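You operate a simulated robot arm through the tools that you are given. There is no shell and no other tool.

Carry out the task below with a simulated robot arm. There is one attempt and no reset: what you move stays moved.

## Task
Start the generator from cold at the cabinet panel and warm it up.
Fine: fuel open, choke out, press start once, choke in when it has caught, wait for READY. Leave the other panel controls.

The check looks at the end state, three seconds after you hand in, the way a careful person would. Anything else that was tipped, shoved, dropped, spilled or broken makes it a failure.

## Robot
A 7-joint arm with a fingered hand, fixed in place. Base frame: the origin is at the foot of the arm, x ahead of it, y to its left, z up. Units: mm, degrees, N and s.
Its first joint turns from -166.0 to 166.0 degrees. Payload 4 kg.
Tool frame: the origin (TCP) lies between the finger pads and is the grasp point; the fingertips stand 30 mm ahead of it; z points along the fingers, y is the line along which they close. The gripper opens to 104 mm. The gripper's body begins 35 mm behind the TCP. The gripper is a hand of 4 fingers: y runs from the thumb to the fingers, the wrist lies at [-15, -113, -190] in the tool frame, and closing takes about 1.5 s.
Orientation is that of the tool frame in the base frame, as a unit quaternion [x, y, z, w]. With the fingers straight down and the wrist toward the robot, the tool's x, y and z point along [0, 1, 0], [1, 0, 0] and [0, 0, -1] of the base frame.

## Interface
- The arm moves only by the tool arm_command. Its argument "plan" is a list of rows, each a list of 7 numbers: the shift along the tool's x, y, z in mm, then the turn, a rotation vector about the tool's x, y, z in degrees, then the closure in counts, from 0 (fully open) to 255 (shut). In form: [[dx, dy, dz, rx, ry, rz, fingers], ...]. A call has 1 to 20 rows; each row shifts and turns the commanded pose from where the row before left it, along the tool's axes as they then stand. Each row takes 0.2 s and may step no farther than 50 mm and 8.6 degrees from the row before; otherwise, or with a gripper value out of range, the whole call is refused. Where a pose cannot be reached the arm comes as near as it can. A force on the tool above 40 N (or 10 N above the force at the start of the call, whichever is more), or a blocked arm, ends the call early, and 0.2 s more pass. Each finger travels about 153 mm/s and halts on what it meets, pressing with about 25 N; the grip force reading is that of the motor and also rises with nothing between the fingers. The clock runs only during rows and for 0.2 s after the last one: add rows that do not move to give the fingers time. The reply holds the time, the measured pose of the TCP, the force on the tool along the base axes, the opening and the grip force, in the units named above and with some noise, with the torque about the TCP (base axes, N m) and any sound that the robot's microphone picked up.
- Cameras (640 x 400 px; columns grow to the right, rows downward): "scene" is fixed at [48.4, -651.5, 1350.5]; the picture's right is [-0.89, -0.45, 0.00], its down [-0.44, 0.88, -0.16] and it looks along [0.07, -0.14, -0.99] (base axes); focal length 348 px, centre (320, 200). "wrist" rides on the gripper at [61, -92, -130] in the tool frame; the picture's right is [-0.81, 0.28, -0.52], its down [-0.53, -0.71, 0.46] and it looks along [-0.24, 0.64, 0.72] (tool axes); focal length 275 px, centre (320, 200). There is no depth. A picture from a camera that has moved, and an enlarged one, comes with that camera's place and axes in the base frame and with its lens.
- capture(camera): a new picture of that camera. It takes no simulated time.
- set_grasp(shape): the hand has 4 fingers and takes this shape, open, in about a second: jaw (thumb against the fingers, like two jaws); tri (thumb and two fingers); tip (a fingertip pinch); poke (one finger out to press); point (the index stretched); flat (the hand flat); cup (the hand cupped); fist (a fist). The gripper value then closes the fingers along that shape, each until it touches; the sizes above hold for jaw. It gives what a move gives, with no picture.
- enlarge(camera, box): a new picture of the part [left, top, right, bottom] of that camera's present view, enlarged. It takes no simulated time.
- sign_off(): hands the job in; it is judged then, once.

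Nothing tells you positions but the pictures and the camera data. Unless the task says otherwise, let go and move clear before handing in.

The tools are called as name(argument=value, ...) on one line, values as JSON. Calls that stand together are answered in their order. arm_command: Moves the arm, as the interface text tells. Its arguments: {"type":"object","properties":{"plan":{"type":"array","items":{"type":"array","items":{"type":"number"}}}},"required":["plan"]} The other tools are called the same way: set_grasp (shape) gives the hand a shape; capture (camera) takes a picture; enlarge (camera, box) takes an enlarged picture of a part of a camera's view; sign_off () hands the job in.

At the start:

```text
t: 0.0
position: [-6.1, -603.2, 1000.3]
tcp_rot: [0.707, 0.707, 0.0, 0.0]
contact_force: [0.0, 1.1, -0.7]
ft_torque: [-0.01, 0.01, -0.03]
finger_gap: 103.6
grip_force: 0.1
shape: jaw
```

scene: 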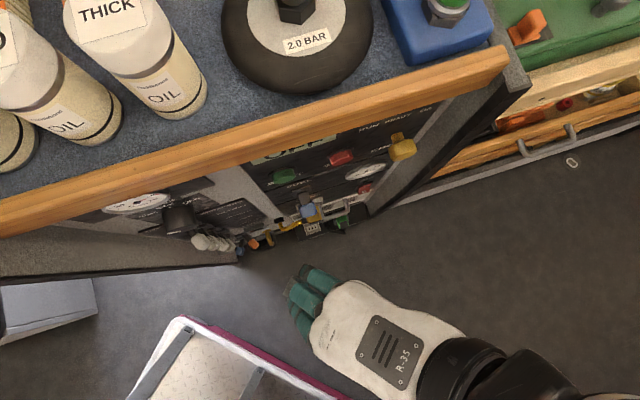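
wrist: 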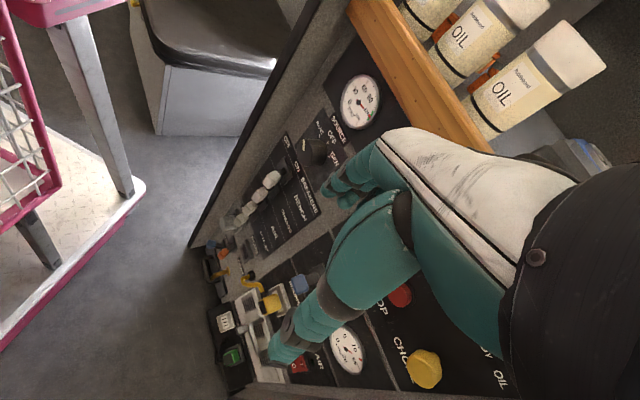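

I see a cabinet with an angled panel beyond the hand, with a gauge, knobs, green and red buttons and a yellow choke knob. I'll look closer before moving anything.

enlarge(camera="scene", box=[230, 90, 450, 260])

enlarge(camera="scene", box=[60, 150, 300, 290])

enlarge(camera="wrist", box=[190, 60, 510, 400])

```text
2.35 times, centred on (340, 175) of scene
camera zoom: at [48.4, -651.5, 1350.5], right [-0.89, -0.45, 0.0], down [-0.44, 0.88, -0.16], along [0.07, -0.14, -0.99], focal length 818 px, centre (273, 259)
```

zoom: 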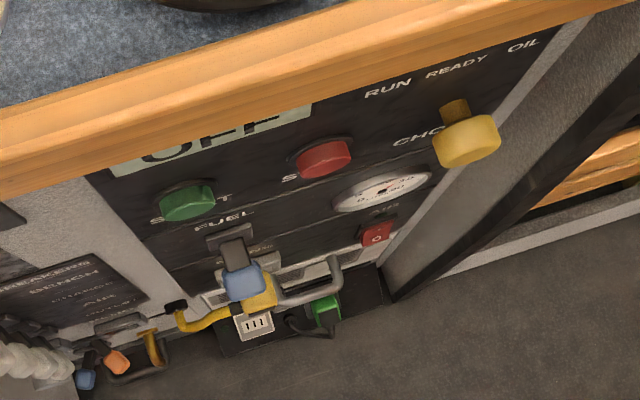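

```text
2.67 times, centred on (180, 220) of scene
camera zoom: at [48.4, -651.5, 1350.5], right [-0.89, -0.45, 0.0], down [-0.44, 0.88, -0.16], along [0.07, -0.14, -0.99], focal length 927 px, centre (693, 147)
```

zoom: 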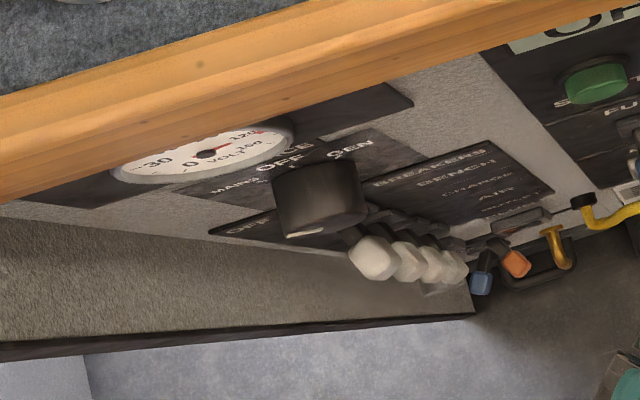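

```text
1.18 times, centred on (350, 230) of wrist
camera zoom: at [-97.5, -540.6, 1131.7], right [0.28, -0.81, 0.52], down [-0.71, -0.53, -0.46], along [0.64, -0.24, -0.72], focal length 324 px, centre (285, 165)
```

zoom: 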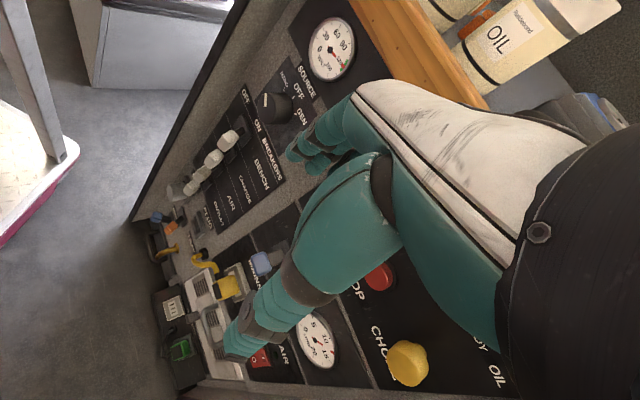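

The panel plane looks vertical, with its outward normal roughly [-0.71, 0.71, 0]. I estimate START near (145, -728, 862), STOP near (82, -790, 862), CHOKE near (10, -841, 858) and the blue fuel lever near (119, -726, 650). I'll turn the hand in place to face the panel, which also gives the wrist camera a good view of it.

arm_command(plan=[[0, 0, 0, 0, 0, 7.5, 0], [0, 0, 0, 0, 0, 7.5, 0], [0, 0, 0, 0, 0, 7.5, 0], [0, 0, 0, 0, 0, 7.5, 0], [0, 0, 0, 0, 0, 7.5, 0], [0, 0, 0, 0, 0, 7.5, 0], [0, 0, 0, -7.5, 0, 0, 0], [0, 0, 0, -7.5, 0, 0, 0], [0, 0, 0, -7.5, 0, 0, 0], [0, 0, 0, -7.5, 0, 0, 0], [0, 0, 0, -7.5, 0, 0, 0], [0, 0, 0, -7.5, 0, 0, 0], [0, 0, 0, 0, 0, 0, 0]])

capture(camera="scene")

capture(camera="wrist")

```text
t: 2.8
position: [-7.3, -602.1, 1001.5]
tcp_rot: [0.853, 0.354, 0.147, 0.354]
contact_force: [0.1, 0.6, 0.4]
ft_torque: [-0.01, -0.01, 0.0]
finger_gap: 103.6
grip_force: 0.1
shape: jaw
```

```text
taken
```

scene: 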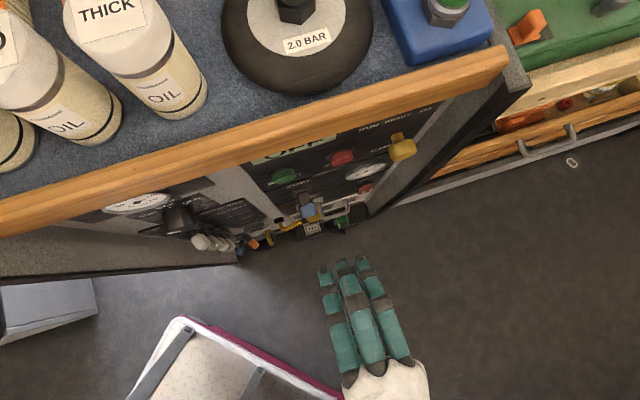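

```text
taken
camera wrist: at [-73.6, -447.3, 1028.7], right [-0.69, -0.45, 0.56], down [-0.5, -0.25, -0.83], along [0.51, -0.86, -0.05], focal length 275 px, centre (320, 200)
```

wrist: 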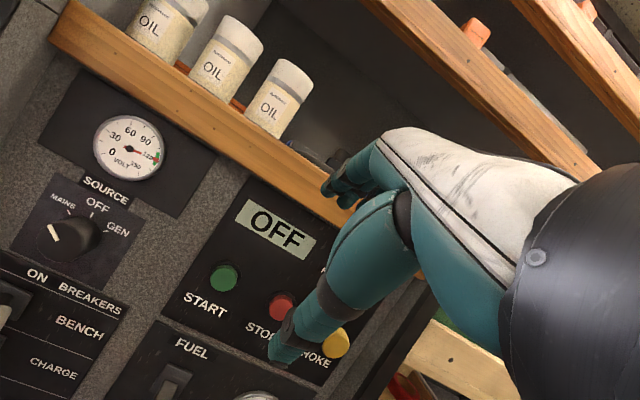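

The panel reads clearly: START is green, STOP is red, CHOKE is yellow at the right, and FUEL is below START. I'll lower the hand and back it off to see the fuel lever and the rest.

arm_command(plan=[[0, -30.5, 16.5, 0, 0, 0, 0], [0, -30.5, 16.5, 0, 0, 0, 0], [0, -30.5, 16.5, 0, 0, 0, 0], [0, -30.5, 16.5, 0, 0, 0, 0], [0, -30.5, 16.5, 0, 0, 0, 0], [0, -30.5, 16.5, 0, 0, 0, 0], [0, 0, 0, 0, 0, 0, 0]])

capture(camera="wrist")

enlarge(camera="wrist", box=[100, 100, 420, 400])

```text
t: 4.4
position: [-48.3, -560.4, 802.1]
tcp_rot: [0.854, 0.353, 0.146, 0.354]
contact_force: [0.2, -0.5, -1.2]
ft_torque: [0.02, 0.0, -0.01]
finger_gap: 103.7
grip_force: 0.1
shape: jaw
```

```text
taken
camera wrist: at [-115.6, -405.7, 828.9], right [-0.69, -0.45, 0.56], down [-0.51, -0.25, -0.83], along [0.51, -0.86, -0.06], focal length 275 px, centre (320, 200)
```

wrist: 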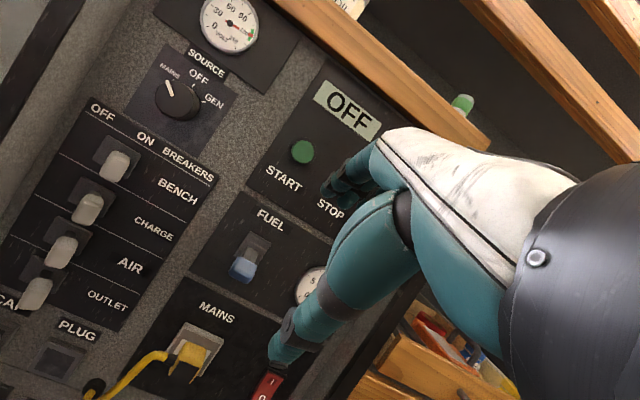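

```text
1.33 times, centred on (260, 250) of wrist
camera zoom: at [-115.6, -405.7, 828.9], right [-0.69, -0.45, 0.56], down [-0.51, -0.25, -0.83], along [0.51, -0.86, -0.06], focal length 367 px, centre (400, 133)
```

zoom: 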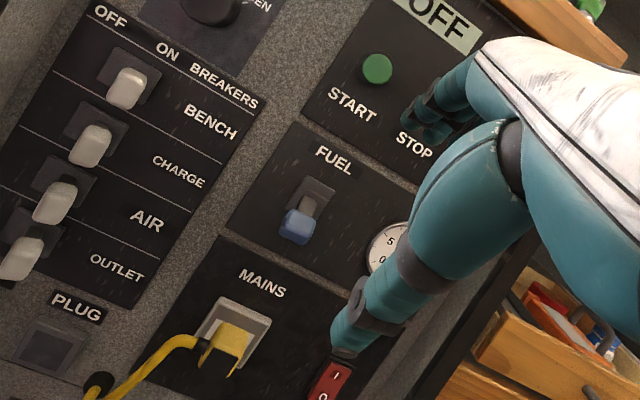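

The fuel control is a blue toggle lever in a vertical slot, now hanging downward. I'll slide to the panel's right to see the gauge, lamps and choke.

arm_command(plan=[[-40, 0, 0, 0, 0, 0, 0], [-40, 0, 0, 0, 0, 0, 0], [-40, 0, 0, 0, 0, 0, 0], [-40, 0, 0, 0, 0, 0, 0], [0, 0, 0, 0, 0, 0, 0]])

capture(camera="wrist")

enlarge(camera="wrist", box=[100, 100, 420, 400])

capture(camera="scene")

```text
t: 5.6
position: [-160.3, -673.3, 799.2]
tcp_rot: [0.853, 0.354, 0.147, 0.353]
contact_force: [0.2, 0.3, -0.1]
ft_torque: [0.02, 0.02, -0.02]
finger_gap: 103.5
grip_force: 0.1
shape: jaw
```

```text
taken
camera wrist: at [-229.0, -518.2, 829.1], right [-0.69, -0.45, 0.56], down [-0.51, -0.25, -0.83], along [0.51, -0.86, -0.06], focal length 275 px, centre (320, 200)
```

wrist: 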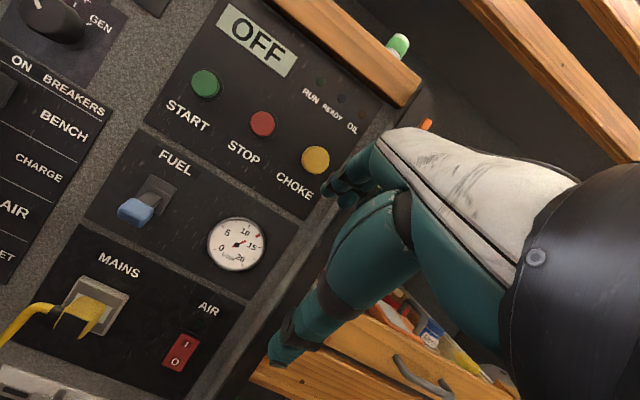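

```text
1.33 times, centred on (260, 250) of wrist
camera zoom: at [-229.0, -518.2, 829.1], right [-0.69, -0.45, 0.56], down [-0.51, -0.25, -0.83], along [0.51, -0.86, -0.06], focal length 367 px, centre (400, 133)
```

zoom: 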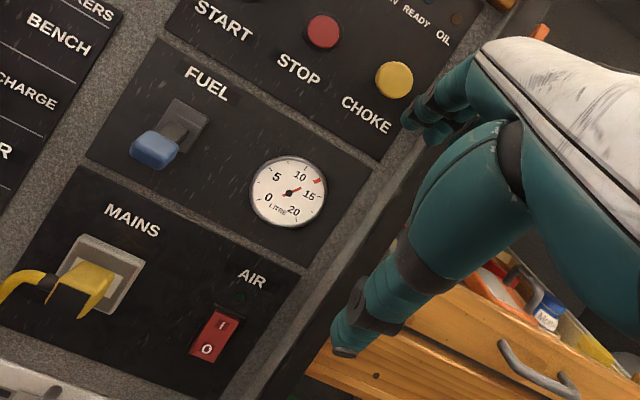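

```text
taken
```

scene: 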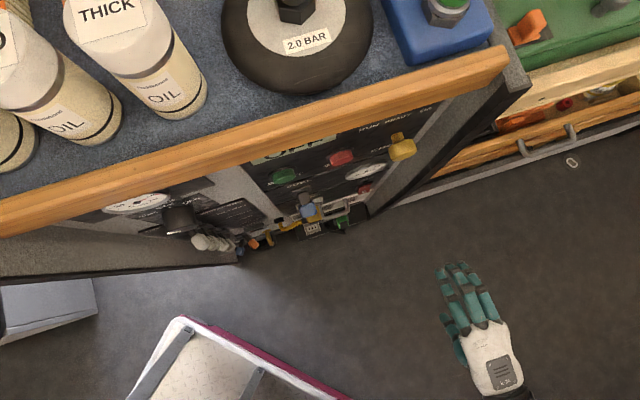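

I've triangulated the panel in its own coordinates, and the START, STOP and CHOKE faces come out at about z=851. I'll zoom in on the fuel lever and the top lamps before choosing how to operate them.

enlarge(camera="wrist", box=[90, 130, 210, 240])

enlarge(camera="wrist", box=[180, 0, 400, 220])

enlarge(camera="scene", box=[260, 110, 430, 250])

```text
3.64 times, centred on (150, 185) of wrist
camera zoom: at [-229.0, -518.2, 829.1], right [-0.69, -0.45, 0.56], down [-0.51, -0.25, -0.83], along [0.51, -0.86, -0.06], focal length 1001 px, centre (938, 254)
```

zoom: 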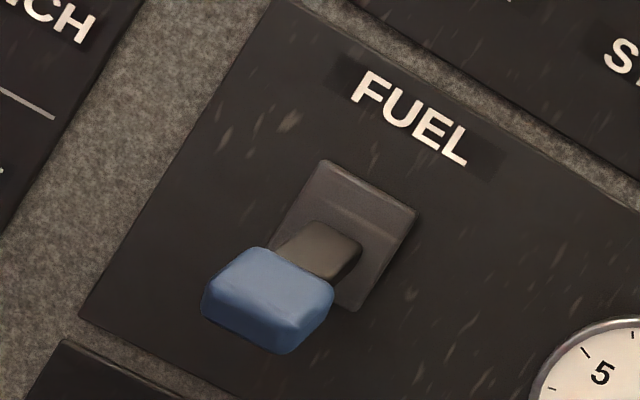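

```text
1.82 times, centred on (290, 110) of wrist
camera zoom: at [-229.0, -518.2, 829.1], right [-0.69, -0.45, 0.56], down [-0.51, -0.25, -0.83], along [0.51, -0.86, -0.06], focal length 500 px, centre (374, 364)
```

zoom: 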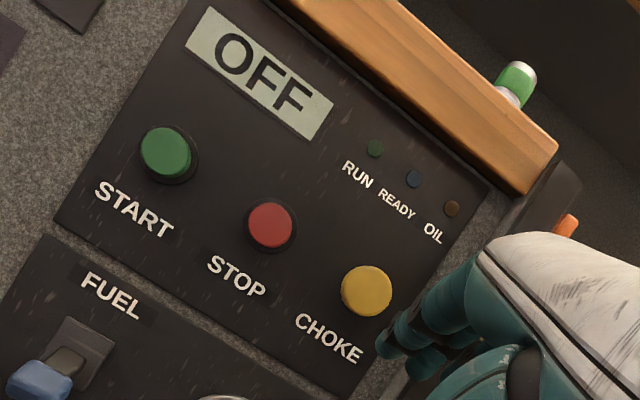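

```text
2.86 times, centred on (345, 180) of scene
camera zoom: at [48.4, -651.5, 1350.5], right [-0.89, -0.45, 0.0], down [-0.44, 0.88, -0.16], along [0.07, -0.14, -0.99], focal length 993 px, centre (249, 257)
```

zoom: 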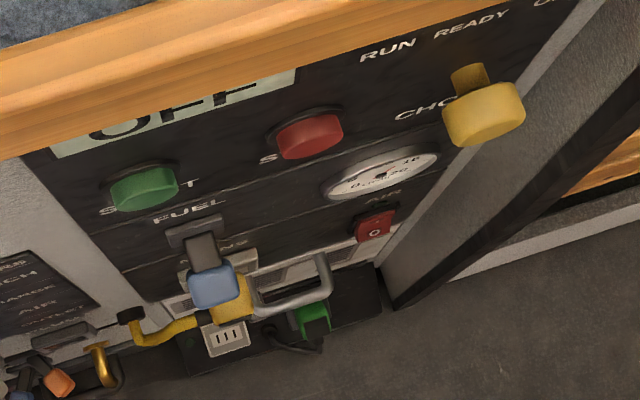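

Panel coordinates are u along the panel's right, d into the panel and z up. The blue lever tip is at about (428, 589, 660), tilted down from a pivot near z=678, so open should be up. I'll level the hand (fingers into the panel, thumb below), then slide left to stand off in front of the lever.

arm_command(plan=[[0, 0, 0, -7.5, 0, 0, 0], [0, 0, 0, -7.5, 0, 0, 0], [0, 0, 0, -7.5, 0, 0, 0], [0, 0, 0, -7.5, 0, 0, 0], [0, 0, 0, -7.5, 0, 0, 0], [0, 0, 0, -7.5, 0, 0, 0], [0, 0, 0, 0, 0, 0, 0]])

capture(camera="wrist")

capture(camera="scene")

```text
t: 7.4
position: [-173.6, -676.4, 870.5]
tcp_rot: [0.646, 0.306, 0.235, 0.659]
contact_force: [1.0, -0.2, 0.6]
ft_torque: [0.03, 0.02, 0.04]
finger_gap: 104.0
grip_force: 0.0
shape: jaw
out of reach, approached as far as the arm can: row 6
stopped in row 7: the arm was blocked; the commanded pose is now the measured one
```

```text
taken
camera wrist: at [-230.5, -545.2, 776.5], right [-0.91, -0.19, 0.36], down [-0.11, -0.74, -0.67], along [0.39, -0.65, 0.65], focal length 275 px, centre (320, 200)
```

wrist: 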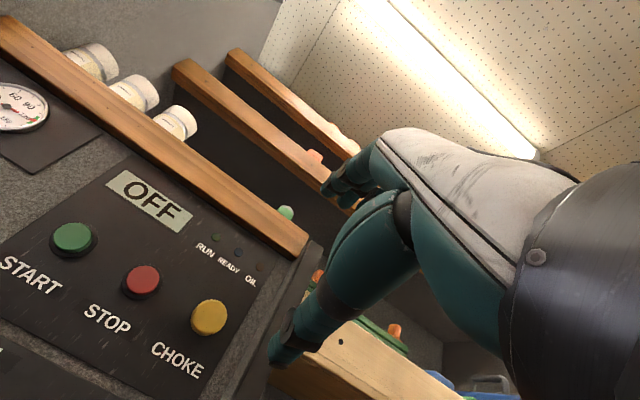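

```text
taken
```

scene: 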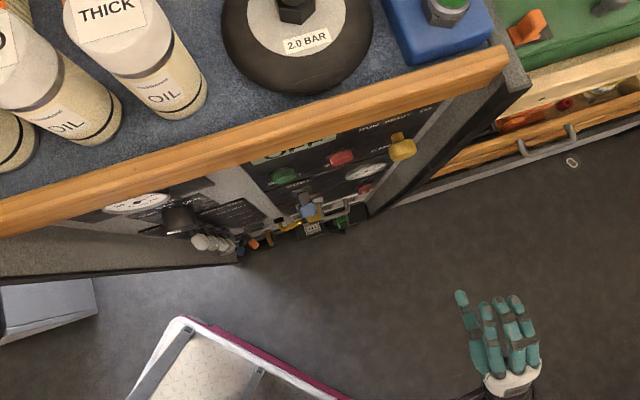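

The hand is level but the arm hit a limit there and the TCP rose to z=870; it should have more freedom farther from the base. I'll move left and toward the panel at this height, clear of every control, and take out the small roll.

arm_command(plan=[[34, 0, 24, 0, 0, 0, 0], [34, 0, 24, 0, 0, 2, 0], [34, 0, 24, 0, 0, 2, 0], [34, 0, 24, 0, 0, 1.7, 0], [34, 0, 24, 0, 0, 0, 0], [0, 0, 0, 0, 0, 0, 0]])

capture(camera="wrist")

capture(camera="scene")

```text
t: 8.8
position: [29.2, -640.4, 857.6]
tcp_rot: [0.66, 0.273, 0.268, 0.647]
contact_force: [0.0, -0.3, 0.1]
ft_torque: [0.03, 0.0, 0.02]
finger_gap: 103.9
grip_force: 0.0
shape: jaw
```

```text
taken
camera wrist: at [-20.2, -503.2, 770.3], right [-0.94, -0.21, 0.29], down [-0.07, -0.69, -0.72], along [0.35, -0.7, 0.63], focal length 275 px, centre (320, 200)
```

wrist: 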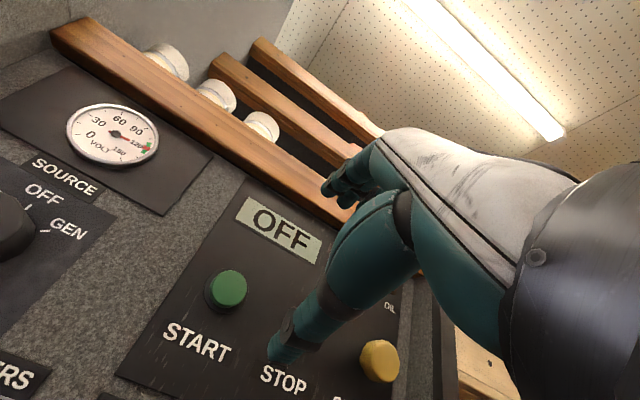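

```text
taken
```

scene: 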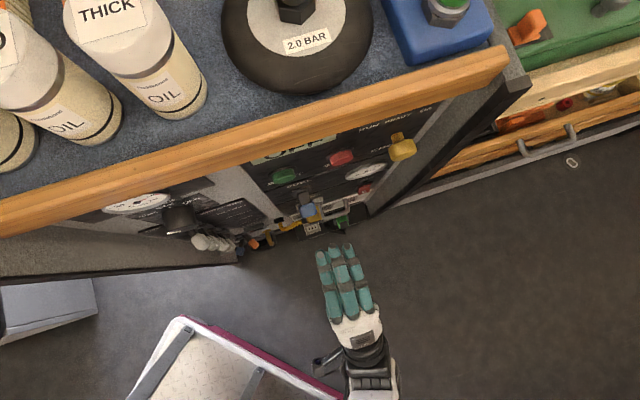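

The hand is level at u≈432, d≈473, z≈858, well clear of the panel. Next I'll lower it to the lever's height at this stand-off.

arm_command(plan=[[0, -40, 0, 0, 0, 0, 0], [0, -40, 0, 0, 0, 0, 0], [0, -40, 0, 0, 0, 0, 0], [0, -40, 0, 0, 0, 0, 0], [0, -40, 0, 0, 0, 0, 0], [0, 0, 0, 0, 0, 0, 0]])

capture(camera="wrist")

capture(camera="scene")

```text
t: 10.2
position: [-13.0, -662.1, 730.3]
tcp_rot: [0.652, 0.323, 0.215, 0.651]
contact_force: [-0.1, 1.0, 1.1]
ft_torque: [0.02, 0.01, 0.02]
finger_gap: 103.6
grip_force: 0.1
shape: jaw
stopped in row 6: the arm was blocked; the commanded pose is now the measured one
```

```text
taken
camera wrist: at [-75.4, -531.9, 639.8], right [-0.89, -0.19, 0.42], down [-0.15, -0.74, -0.66], along [0.43, -0.65, 0.63], focal length 275 px, centre (320, 200)
```

wrist: 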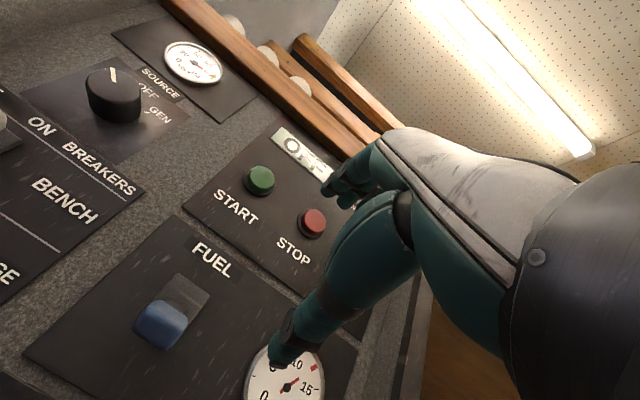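

```text
taken
```

scene: 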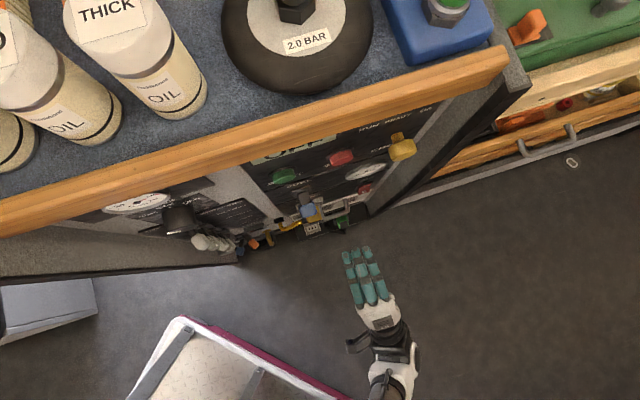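

The arm is at its limit at z≈730 while fully level. The lever can instead be reached with the hand pitched down about 30°, which raises the wrist. I'll take the poke shape here, clear of everything, and look at where the finger sits.

set_grasp(shape="poke")

capture(camera="wrist")

enlarge(camera="scene", box=[300, 210, 460, 330])

```text
t: 11.1
position: [-13.9, -662.1, 730.1]
tcp_rot: [0.652, 0.322, 0.215, 0.651]
contact_force: [0.4, 0.8, 0.9]
ft_torque: [-0.01, -0.06, 0.02]
finger_gap: 0.3
grip_force: 0.1
shape: poke
```

```text
taken
camera wrist: at [-75.6, -531.7, 639.5], right [-0.89, -0.19, 0.42], down [-0.15, -0.74, -0.66], along [0.43, -0.65, 0.63], focal length 275 px, centre (320, 200)
```

wrist: 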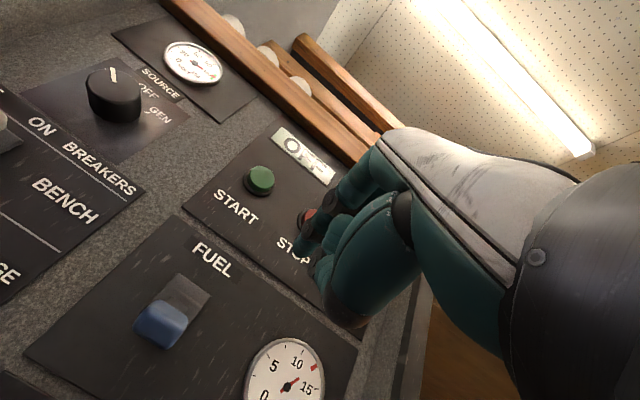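

```text
3.33 times, centred on (380, 270) of scene
camera zoom: at [48.4, -651.5, 1350.5], right [-0.89, -0.45, 0.0], down [-0.44, 0.88, -0.16], along [0.07, -0.14, -0.99], focal length 1159 px, centre (120, -33)
```

zoom: 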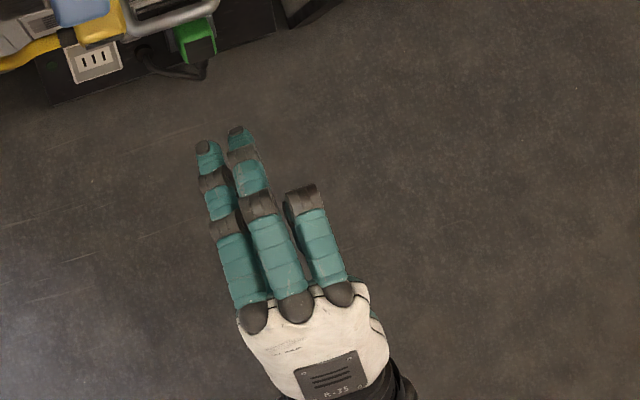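

The poke shape looks more like two fingers forward than one, so I'll enlarge the hand to make sure.

enlarge(camera="wrist", box=[270, 120, 440, 340])

set_grasp(shape="point")

enlarge(camera="wrist", box=[270, 120, 440, 340])

enlarge(camera="scene", box=[300, 210, 460, 330])

```text
1.82 times, centred on (355, 230) of wrist
camera zoom: at [-75.6, -531.7, 639.5], right [-0.89, -0.19, 0.42], down [-0.15, -0.74, -0.66], along [0.43, -0.65, 0.63], focal length 500 px, centre (256, 146)
```

zoom: 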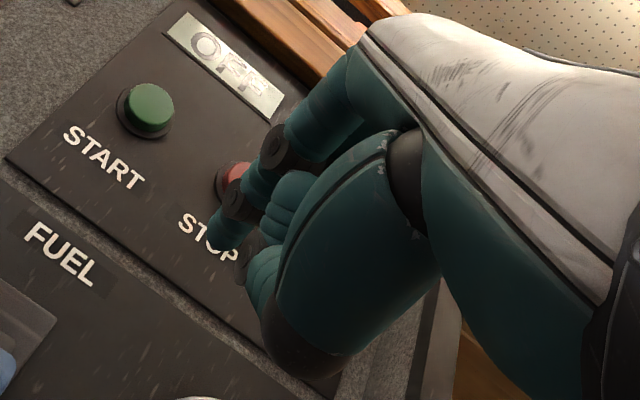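

```text
t: 12.0
position: [-13.7, -662.1, 730.2]
tcp_rot: [0.652, 0.322, 0.216, 0.651]
contact_force: [0.6, -0.2, 0.4]
ft_torque: [0.03, 0.01, -0.04]
finger_gap: 0.2
grip_force: 0.0
shape: point
```

```text
1.82 times, centred on (355, 230) of wrist
camera zoom: at [-75.6, -531.6, 639.4], right [-0.89, -0.19, 0.42], down [-0.15, -0.74, -0.66], along [0.43, -0.65, 0.63], focal length 500 px, centre (256, 146)
```

zoom: 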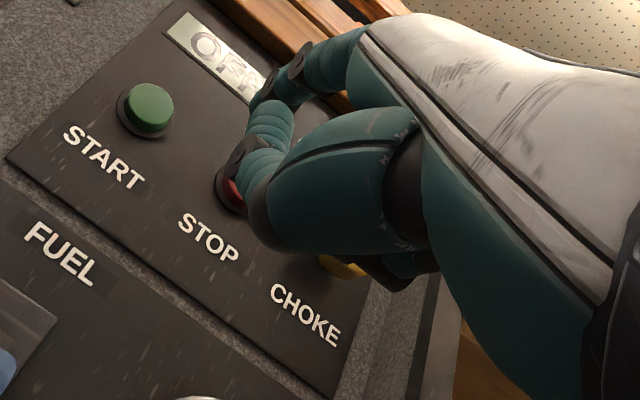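

```text
3.33 times, centred on (380, 270) of scene
camera zoom: at [48.4, -651.5, 1350.5], right [-0.89, -0.45, 0.0], down [-0.44, 0.88, -0.16], along [0.07, -0.14, -0.99], focal length 1159 px, centre (120, -33)
```

zoom: 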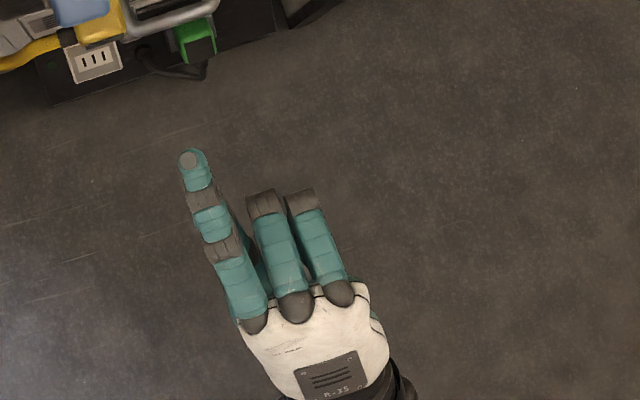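

"Point" stretches the index alone, with its tip at about tool (15, 70, 21). Pitching the hand 30° down makes the index clearly foremost. I'll do that, remove the roll, then test how low the arm can go at stand-off.

arm_command(plan=[[0, 0, 0, 0, 0, 7.9, 0], [0, 0, 0, 7, 0, 0, 0], [0, 0, 0, 7, 0, 0, 0], [0, 0, 0, 6.5, 0, 0, 0], [0, 0, 0, 6.2, 0, 0, 0], [0, 0, 0, 0, 0, 0, 0]])

arm_command(plan=[[0, -26, 15, 0, 0, 0, 0], [0, -26, 15, 0, 0, 0, 0], [0, -26, 15, 0, 0, 0, 0], [0, -26, 15, 0, 0, 0, 0], [0, -26, 15, 0, 0, 0, 0], [0, 0, 0, 0, 0, 0, 0]])

capture(camera="wrist")

capture(camera="scene")

```text
t: 13.4
position: [-13.8, -661.0, 727.8]
tcp_rot: [0.801, 0.329, 0.189, 0.462]
contact_force: [0.3, 0.0, 0.1]
ft_torque: [0.01, 0.04, 0.03]
finger_gap: 0.0
grip_force: 0.0
shape: point
```

```text
t: 15.0
position: [-55.9, -684.8, 639.4]
tcp_rot: [0.796, 0.356, 0.141, 0.469]
contact_force: [0.0, 0.2, 0.0]
ft_torque: [0.01, -0.02, -0.02]
finger_gap: 0.0
grip_force: 0.1
shape: point
stopped in row 6: the arm was blocked; the commanded pose is now the measured one
```

```text
taken
camera wrist: at [-125.5, -530.1, 623.8], right [-0.74, -0.32, 0.59], down [-0.43, -0.45, -0.78], along [0.51, -0.84, 0.2], focal length 275 px, centre (320, 200)
```

wrist: 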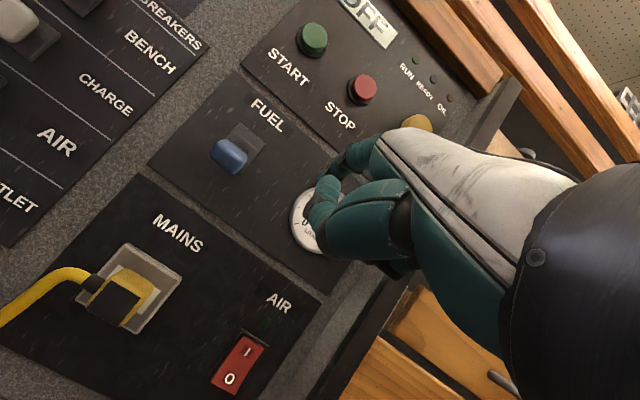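

```text
taken
```

scene: 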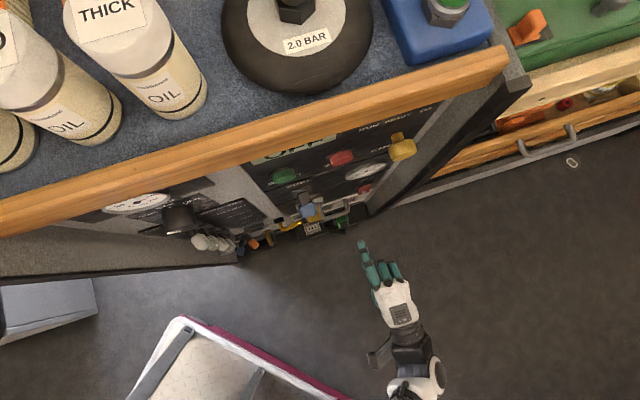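

The low limit seems to come from the wrist sitting beneath the hand. Rolling the hand 180° about its pointing axis puts the wrist above instead, which should suit these heights. I'll go up and back to free space and start rolling.

arm_command(plan=[[4, 34, -21, 0, 0, 0, 0], [4, 34, -21, 0, 0, 0, 0], [4, 34, -21, 0, 0, 0, 0], [4, 34, -21, 0, 0, 0, 0], [4, 34, -21, 0, 0, 0, 0], [0, 0, 0, 0, 0, 8.5, 0], [0, 0, 0, 0, 0, 8.5, 0], [0, 0, 0, 0, 0, 8.5, 0], [0, 0, 0, 0, 0, 8.5, 0], [0, 0, 0, 0, 0, 8.5, 0], [0, 0, 0, 0, 0, 8.5, 0], [0, 0, 0, 0, 0, 0, 0]])

capture(camera="scene")

capture(camera="wrist")

```text
t: 17.6
position: [-28.0, -655.1, 836.3]
tcp_rot: [0.872, -0.023, 0.33, 0.361]
contact_force: [-0.5, 0.1, -0.1]
ft_torque: [-0.02, 0.0, 0.0]
finger_gap: 0.0
grip_force: 0.1
shape: point
```

```text
taken
```

scene: 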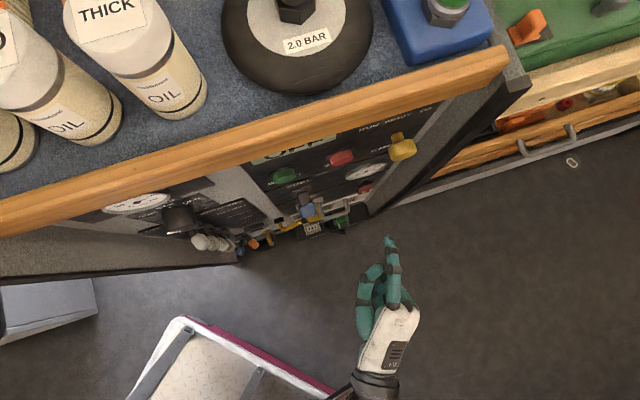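

```text
taken
camera wrist: at [-27.2, -491.3, 884.0], right [-1.0, -0.03, -0.04], down [0.04, 0.12, -0.99], along [0.03, -0.99, -0.12], focal length 275 px, centre (320, 200)
```

wrist: 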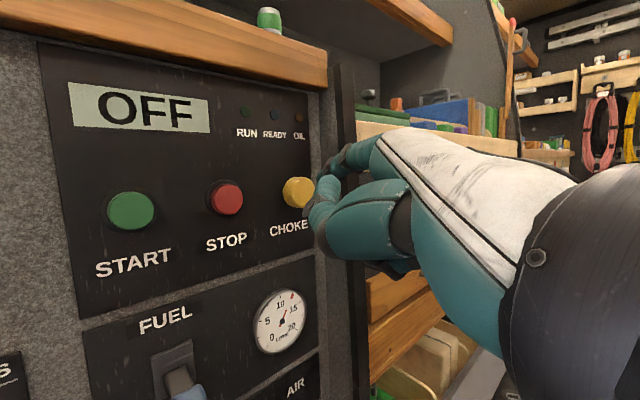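

With the wrist on the left the arm looks natural and the view is good. I'll continue to a 90° roll (finger line horizontal, index to the right) and level the pointing direction.

arm_command(plan=[[0, 0, 0, 0, 0, 8, 0], [0, 0, 0, 0, 0, 8, 0], [0, 0, 0, 0, 0, 8, 0], [0, 0, 0, 0, 0, 8, 0], [0, 0, 0, 0, 0, 8, 0], [0, 0, 0, 0, 8, 0, 0], [0, 0, 0, 0, 8, 0, 0], [0, 0, 0, 0, 8, 0, 0], [0, 0, 0, 0, 7, 0, 0], [0, 0, 0, 0, 0, 0, 0]])

capture(camera="scene")

capture(camera="wrist")

```text
t: 19.8
position: [-27.7, -655.1, 836.9]
tcp_rot: [0.666, -0.246, 0.634, 0.306]
contact_force: [-0.8, 0.0, -0.4]
ft_torque: [0.01, 0.01, 0.02]
finger_gap: 0.0
grip_force: 0.1
shape: point
```

```text
taken
```

scene: 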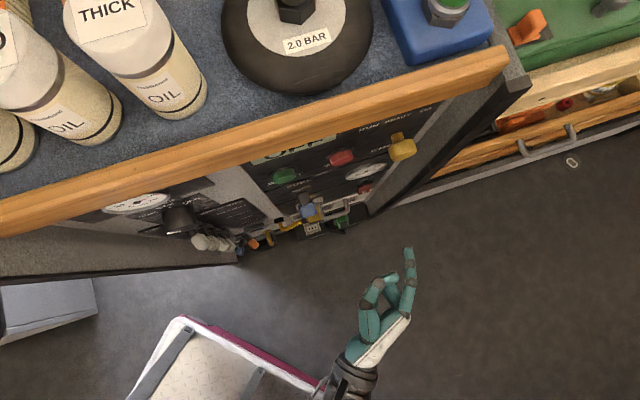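

```text
taken
camera wrist: at [-48.2, -494.8, 890.2], right [-0.61, 0.13, -0.78], down [0.79, 0.14, -0.6], along [0.03, -0.98, -0.19], focal length 275 px, centre (320, 200)
```

wrist: 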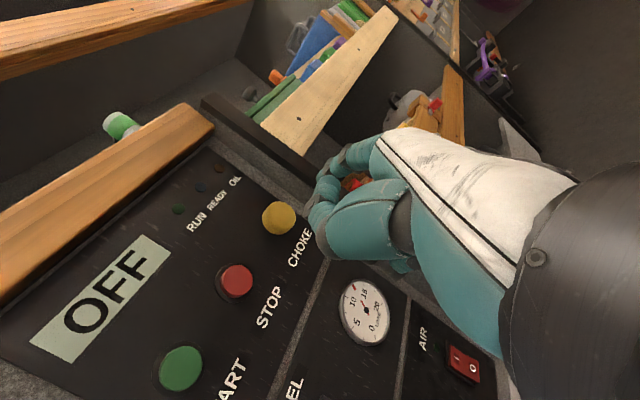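

The arm reaches this orientation easily, pointing straight into the panel with the index on the right. I'll enlarge both views to pin down the index tip.

enlarge(camera="scene", box=[340, 230, 440, 330])

enlarge(camera="wrist", box=[290, 110, 430, 280])

```text
4.00 times, centred on (390, 280) of scene
camera zoom: at [48.4, -651.5, 1350.5], right [-0.89, -0.45, 0.0], down [-0.44, 0.88, -0.16], along [0.07, -0.14, -0.99], focal length 1391 px, centre (40, -120)
```

zoom: 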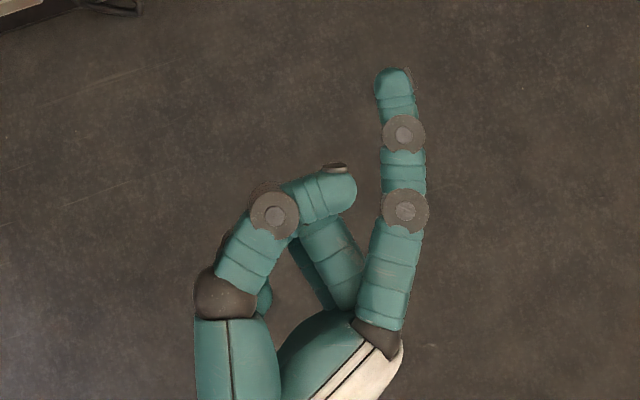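

```text
2.35 times, centred on (360, 195) of wrist
camera zoom: at [-48.2, -494.8, 890.2], right [-0.61, 0.13, -0.78], down [0.79, 0.14, -0.6], along [0.03, -0.98, -0.19], focal length 648 px, centre (226, 212)
```

zoom: 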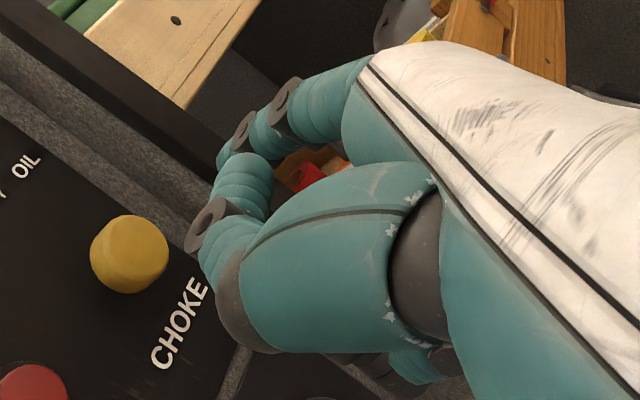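

The index tip is about 63 right, 21 ahead of and 20 above the TCP. Before bringing the forearm lower I want to know what the pink-framed object near the robot's base is, since the forearm will pass over it.

enlarge(camera="scene", box=[100, 300, 400, 400])

enlarge(camera="scene", box=[280, 320, 440, 400])

```text
2.13 times, centred on (250, 350) of scene
camera zoom: at [48.4, -651.5, 1350.5], right [-0.89, -0.45, 0.0], down [-0.44, 0.88, -0.16], along [0.07, -0.14, -0.99], focal length 742 px, centre (469, -120)
```

zoom: 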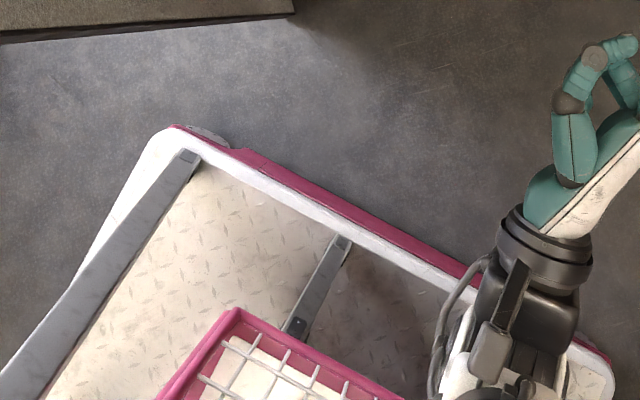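

```text
4.00 times, centred on (360, 360) of scene
camera zoom: at [48.4, -651.5, 1350.5], right [-0.89, -0.45, 0.0], down [-0.44, 0.88, -0.16], along [0.07, -0.14, -0.99], focal length 1391 px, centre (160, -440)
```

zoom: 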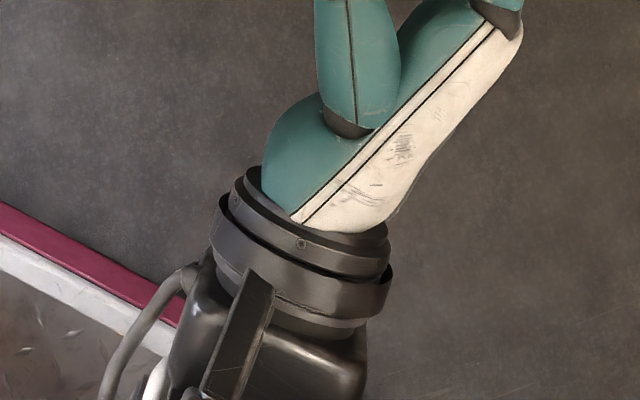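

The robot stands on a wheeled platform with posts and a pink basket. The enlarged view seems to show beyond the normal frame, so I'll use that to see more around the arm.

enlarge(camera="scene", box=[150, 380, 450, 400])

enlarge(camera="scene", box=[20, 398, 620, 400])

```text
2.13 times, centred on (300, 390) of scene
camera zoom: at [48.4, -651.5, 1350.5], right [-0.89, -0.45, 0.0], down [-0.44, 0.88, -0.16], along [0.07, -0.14, -0.99], focal length 742 px, centre (363, -205)
```

zoom: 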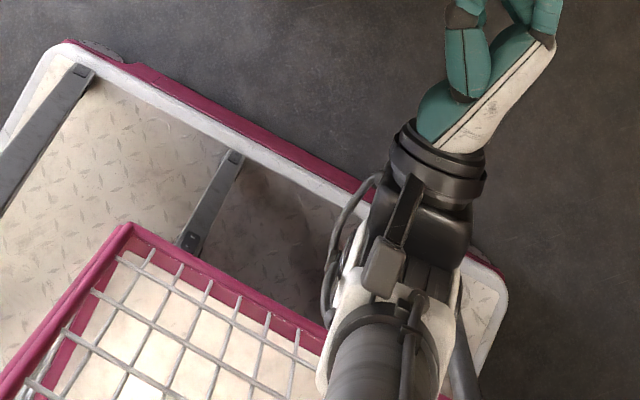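

```text
1.07 times, centred on (320, 399) of scene (not enlarged: the box is as wide or as high as the picture)
camera zoom: at [48.4, -651.5, 1350.5], right [-0.89, -0.45, 0.0], down [-0.44, 0.88, -0.16], along [0.07, -0.14, -0.99], focal length 371 px, centre (320, -12)
```

zoom: 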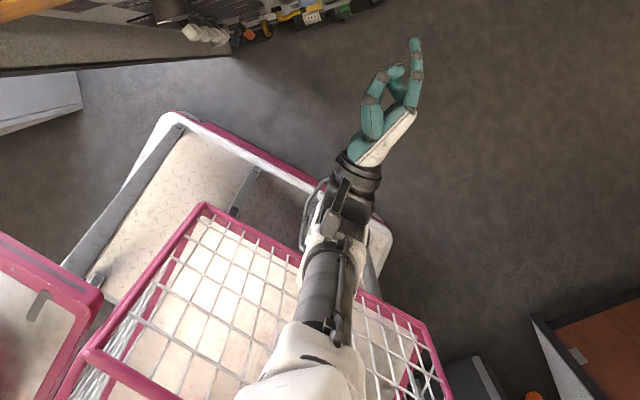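

The pink basket is on the robot's own platform, with its rim at about z=455, below and behind the hand's path. I'll remove the last of the roll and lower the hand so the index tip sits below and in front of the fuel lever, then check.

arm_command(plan=[[0, 0, 0, 0, 0, 5.5, 0], [-34, -17, 6, 0, 0, 0, 0], [-34, -17, 6, 0, 0, 0, 0], [-34, -17, 6, 0, 0, 0, 0], [-34, -17, 6, 0, 0, 0, 0], [-34, -17, 6, 0, 0, 0, 0], [-34, -17, 6, 0, 0, 0, 0], [-34, -17, 6, 0, 0, 0, 0], [0, 0, 0, 0, 0, 0, 0]])

capture(camera="wrist")

capture(camera="scene")

enlarge(camera="scene", box=[20, 398, 620, 400])

```text
t: 21.8
position: [84.3, -602.5, 596.3]
tcp_rot: [0.654, -0.278, 0.648, 0.274]
contact_force: [-0.1, 0.7, 1.0]
ft_torque: [-0.03, 0.02, 0.01]
finger_gap: 0.0
grip_force: 0.1
shape: point
```

```text
taken
camera wrist: at [60.7, -445.3, 659.7], right [-0.56, 0.19, -0.81], down [0.83, 0.17, -0.54], along [0.04, -0.97, -0.25], focal length 275 px, centre (320, 200)
```

wrist: 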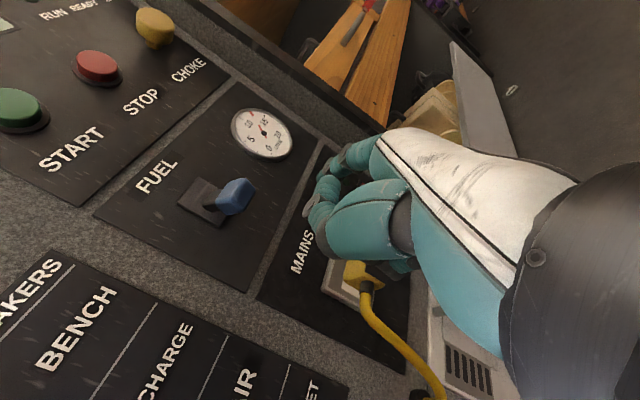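

```text
taken
```

scene: 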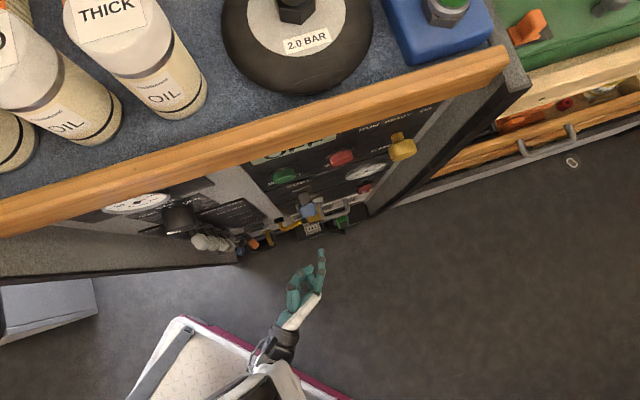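

```text
1.07 times, centred on (320, 399) of scene (not enlarged: the box is as wide or as high as the picture)
camera zoom: at [48.4, -651.5, 1350.5], right [-0.89, -0.45, 0.0], down [-0.44, 0.88, -0.16], along [0.07, -0.14, -0.99], focal length 371 px, centre (320, -12)
```

zoom: 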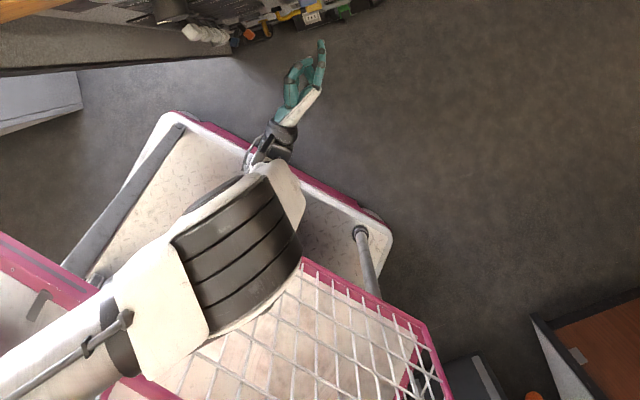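

The index tip should be at about (431, 507, 610), below and in front of the lever. I'll advance it under the blue cap and check before lifting.

arm_command(plan=[[0, 0, 26, 0, 0, 0, 0], [0, 0, 26, 0, 0, 0, 0], [0, 0, 26, 0, 0, 0, 0], [0, 0, 22, 0, 0, 0, 0], [0, 0, 0, 0, 0, 0, 0]])

enlarge(camera="scene", box=[230, 160, 370, 280])

capture(camera="wrist")

enlarge(camera="wrist", box=[200, 80, 420, 260])

```text
t: 23.0
position: [156.4, -673.2, 595.8]
tcp_rot: [0.653, -0.278, 0.649, 0.275]
contact_force: [1.1, -0.1, 0.2]
ft_torque: [0.0, -0.01, 0.01]
finger_gap: 0.2
grip_force: 0.1
shape: point
```

```text
3.33 times, centred on (300, 220) of scene
camera zoom: at [48.4, -651.5, 1350.5], right [-0.89, -0.45, 0.0], down [-0.44, 0.88, -0.16], along [0.07, -0.14, -0.99], focal length 1159 px, centre (387, 133)
```

zoom: 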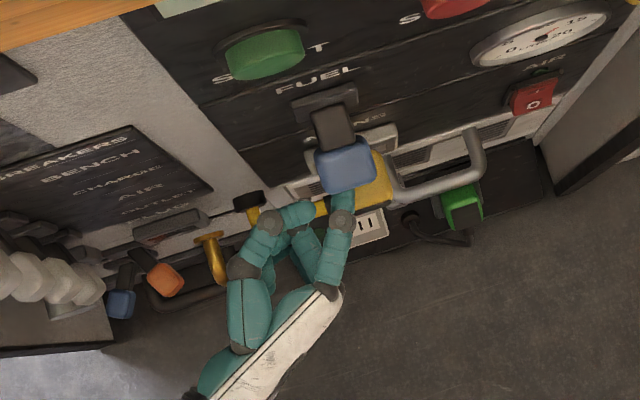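

```text
taken
camera wrist: at [131.6, -515.8, 659.5], right [-0.56, 0.19, -0.81], down [0.83, 0.17, -0.54], along [0.04, -0.97, -0.25], focal length 275 px, centre (320, 200)
```

wrist: 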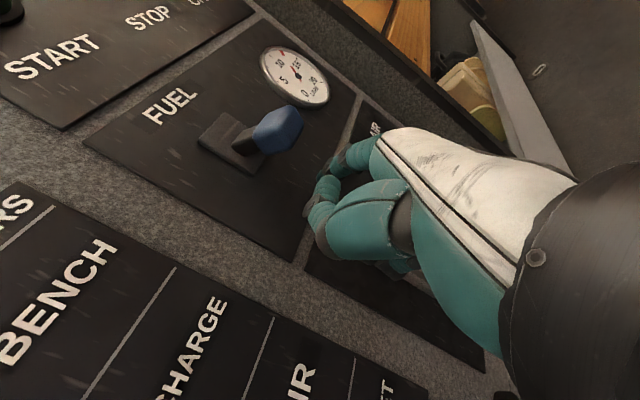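

```text
2.22 times, centred on (310, 170) of wrist
camera zoom: at [131.6, -515.8, 659.5], right [-0.56, 0.19, -0.81], down [0.83, 0.17, -0.54], along [0.04, -0.97, -0.25], focal length 612 px, centre (342, 267)
```

zoom: 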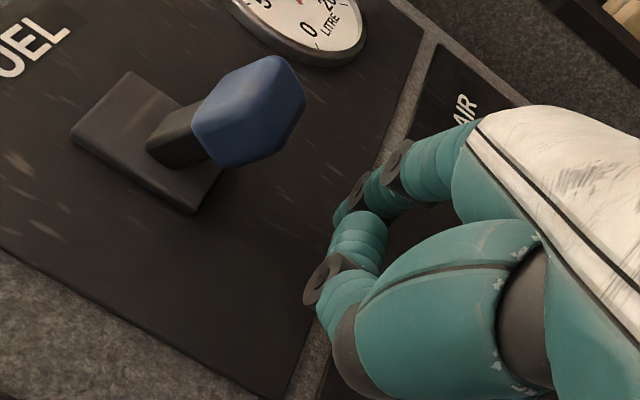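

The finger is under the blue cap. I'll lift in small steps, watching the force.

arm_command(plan=[[12, 0, 0, 0, 0, 0, 0], [10, 0, 0, 0, 0, 0, 0], [8, 0, 0, 0, 0, 0, 0], [8, 0, 0, 0, 0, 0, 0], [8, 0, 0, 0, 0, 0, 0], [8, 0, 0, 0, 0, 0, 0], [0, 0, 0, 0, 0, 0, 0]])

enlarge(camera="wrist", box=[200, 80, 420, 260])

enlarge(camera="scene", box=[230, 160, 370, 280])

```text
t: 24.6
position: [157.4, -673.4, 650.6]
tcp_rot: [0.653, -0.278, 0.649, 0.274]
contact_force: [-0.2, -1.1, 0.6]
ft_torque: [-0.01, -0.02, -0.03]
finger_gap: 0.0
grip_force: 0.1
shape: point
```

```text
2.22 times, centred on (310, 170) of wrist
camera zoom: at [131.7, -516.0, 714.2], right [-0.56, 0.19, -0.81], down [0.83, 0.17, -0.54], along [0.04, -0.97, -0.25], focal length 612 px, centre (342, 267)
```

zoom: 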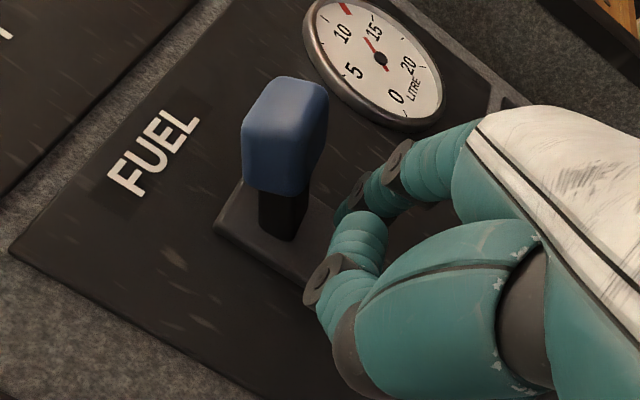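

```text
3.33 times, centred on (300, 220) of scene
camera zoom: at [48.4, -651.5, 1350.5], right [-0.89, -0.45, 0.0], down [-0.44, 0.88, -0.16], along [0.07, -0.14, -0.99], focal length 1159 px, centre (387, 133)
```

zoom: 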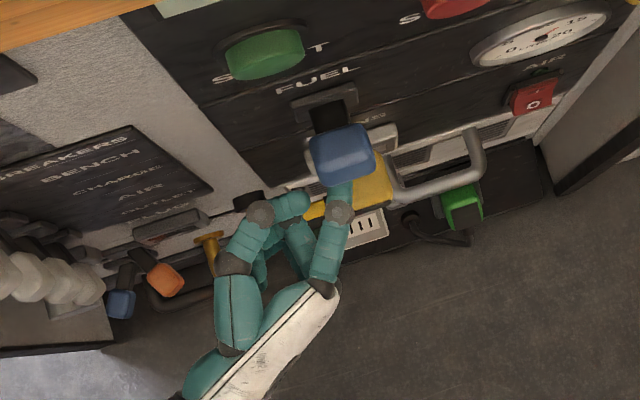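

The lever is swinging up with almost no force, so I'll keep lifting.

arm_command(plan=[[7, 0, 0, 0, 0, 0, 0], [7, 0, 0, 0, 0, 0, 0], [7, 0, 0, 0, 0, 0, 0], [6, 0, 0, 0, 0, 0, 0], [0, 0, 0, 0, 0, 0, 0]])

enlarge(camera="wrist", box=[200, 80, 420, 260])

enlarge(camera="scene", box=[230, 160, 370, 280])

```text
t: 25.8
position: [156.5, -672.9, 677.3]
tcp_rot: [0.653, -0.279, 0.648, 0.274]
contact_force: [-0.7, 2.5, -12.3]
ft_torque: [0.68, -0.45, -0.11]
finger_gap: 95.9
grip_force: 0.0
shape: point
```

```text
2.22 times, centred on (310, 170) of wrist
camera zoom: at [131.6, -516.0, 740.7], right [-0.56, 0.19, -0.81], down [0.83, 0.17, -0.53], along [0.04, -0.97, -0.25], focal length 612 px, centre (342, 267)
```

zoom: 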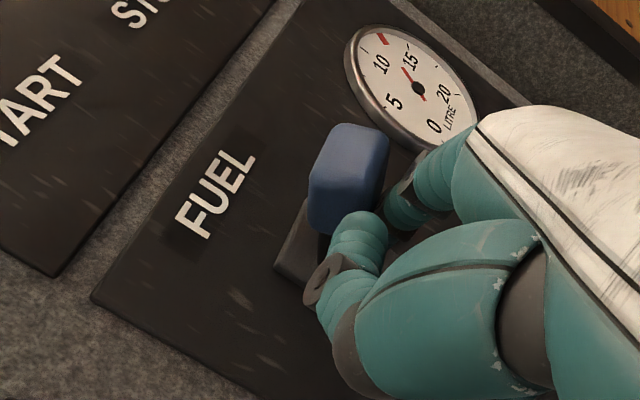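

```text
3.33 times, centred on (300, 220) of scene
camera zoom: at [48.4, -651.5, 1350.5], right [-0.89, -0.45, 0.0], down [-0.44, 0.88, -0.16], along [0.07, -0.14, -0.99], focal length 1159 px, centre (387, 133)
```

zoom: 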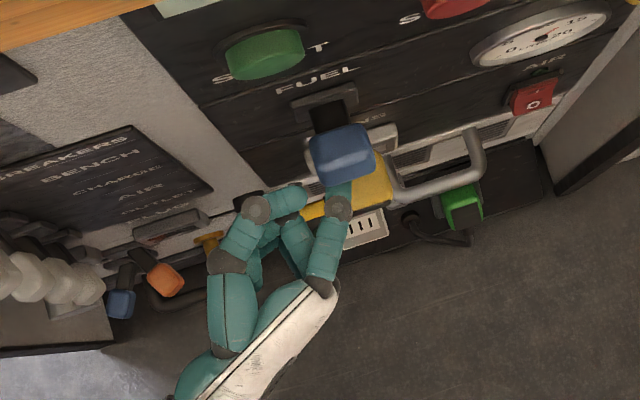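

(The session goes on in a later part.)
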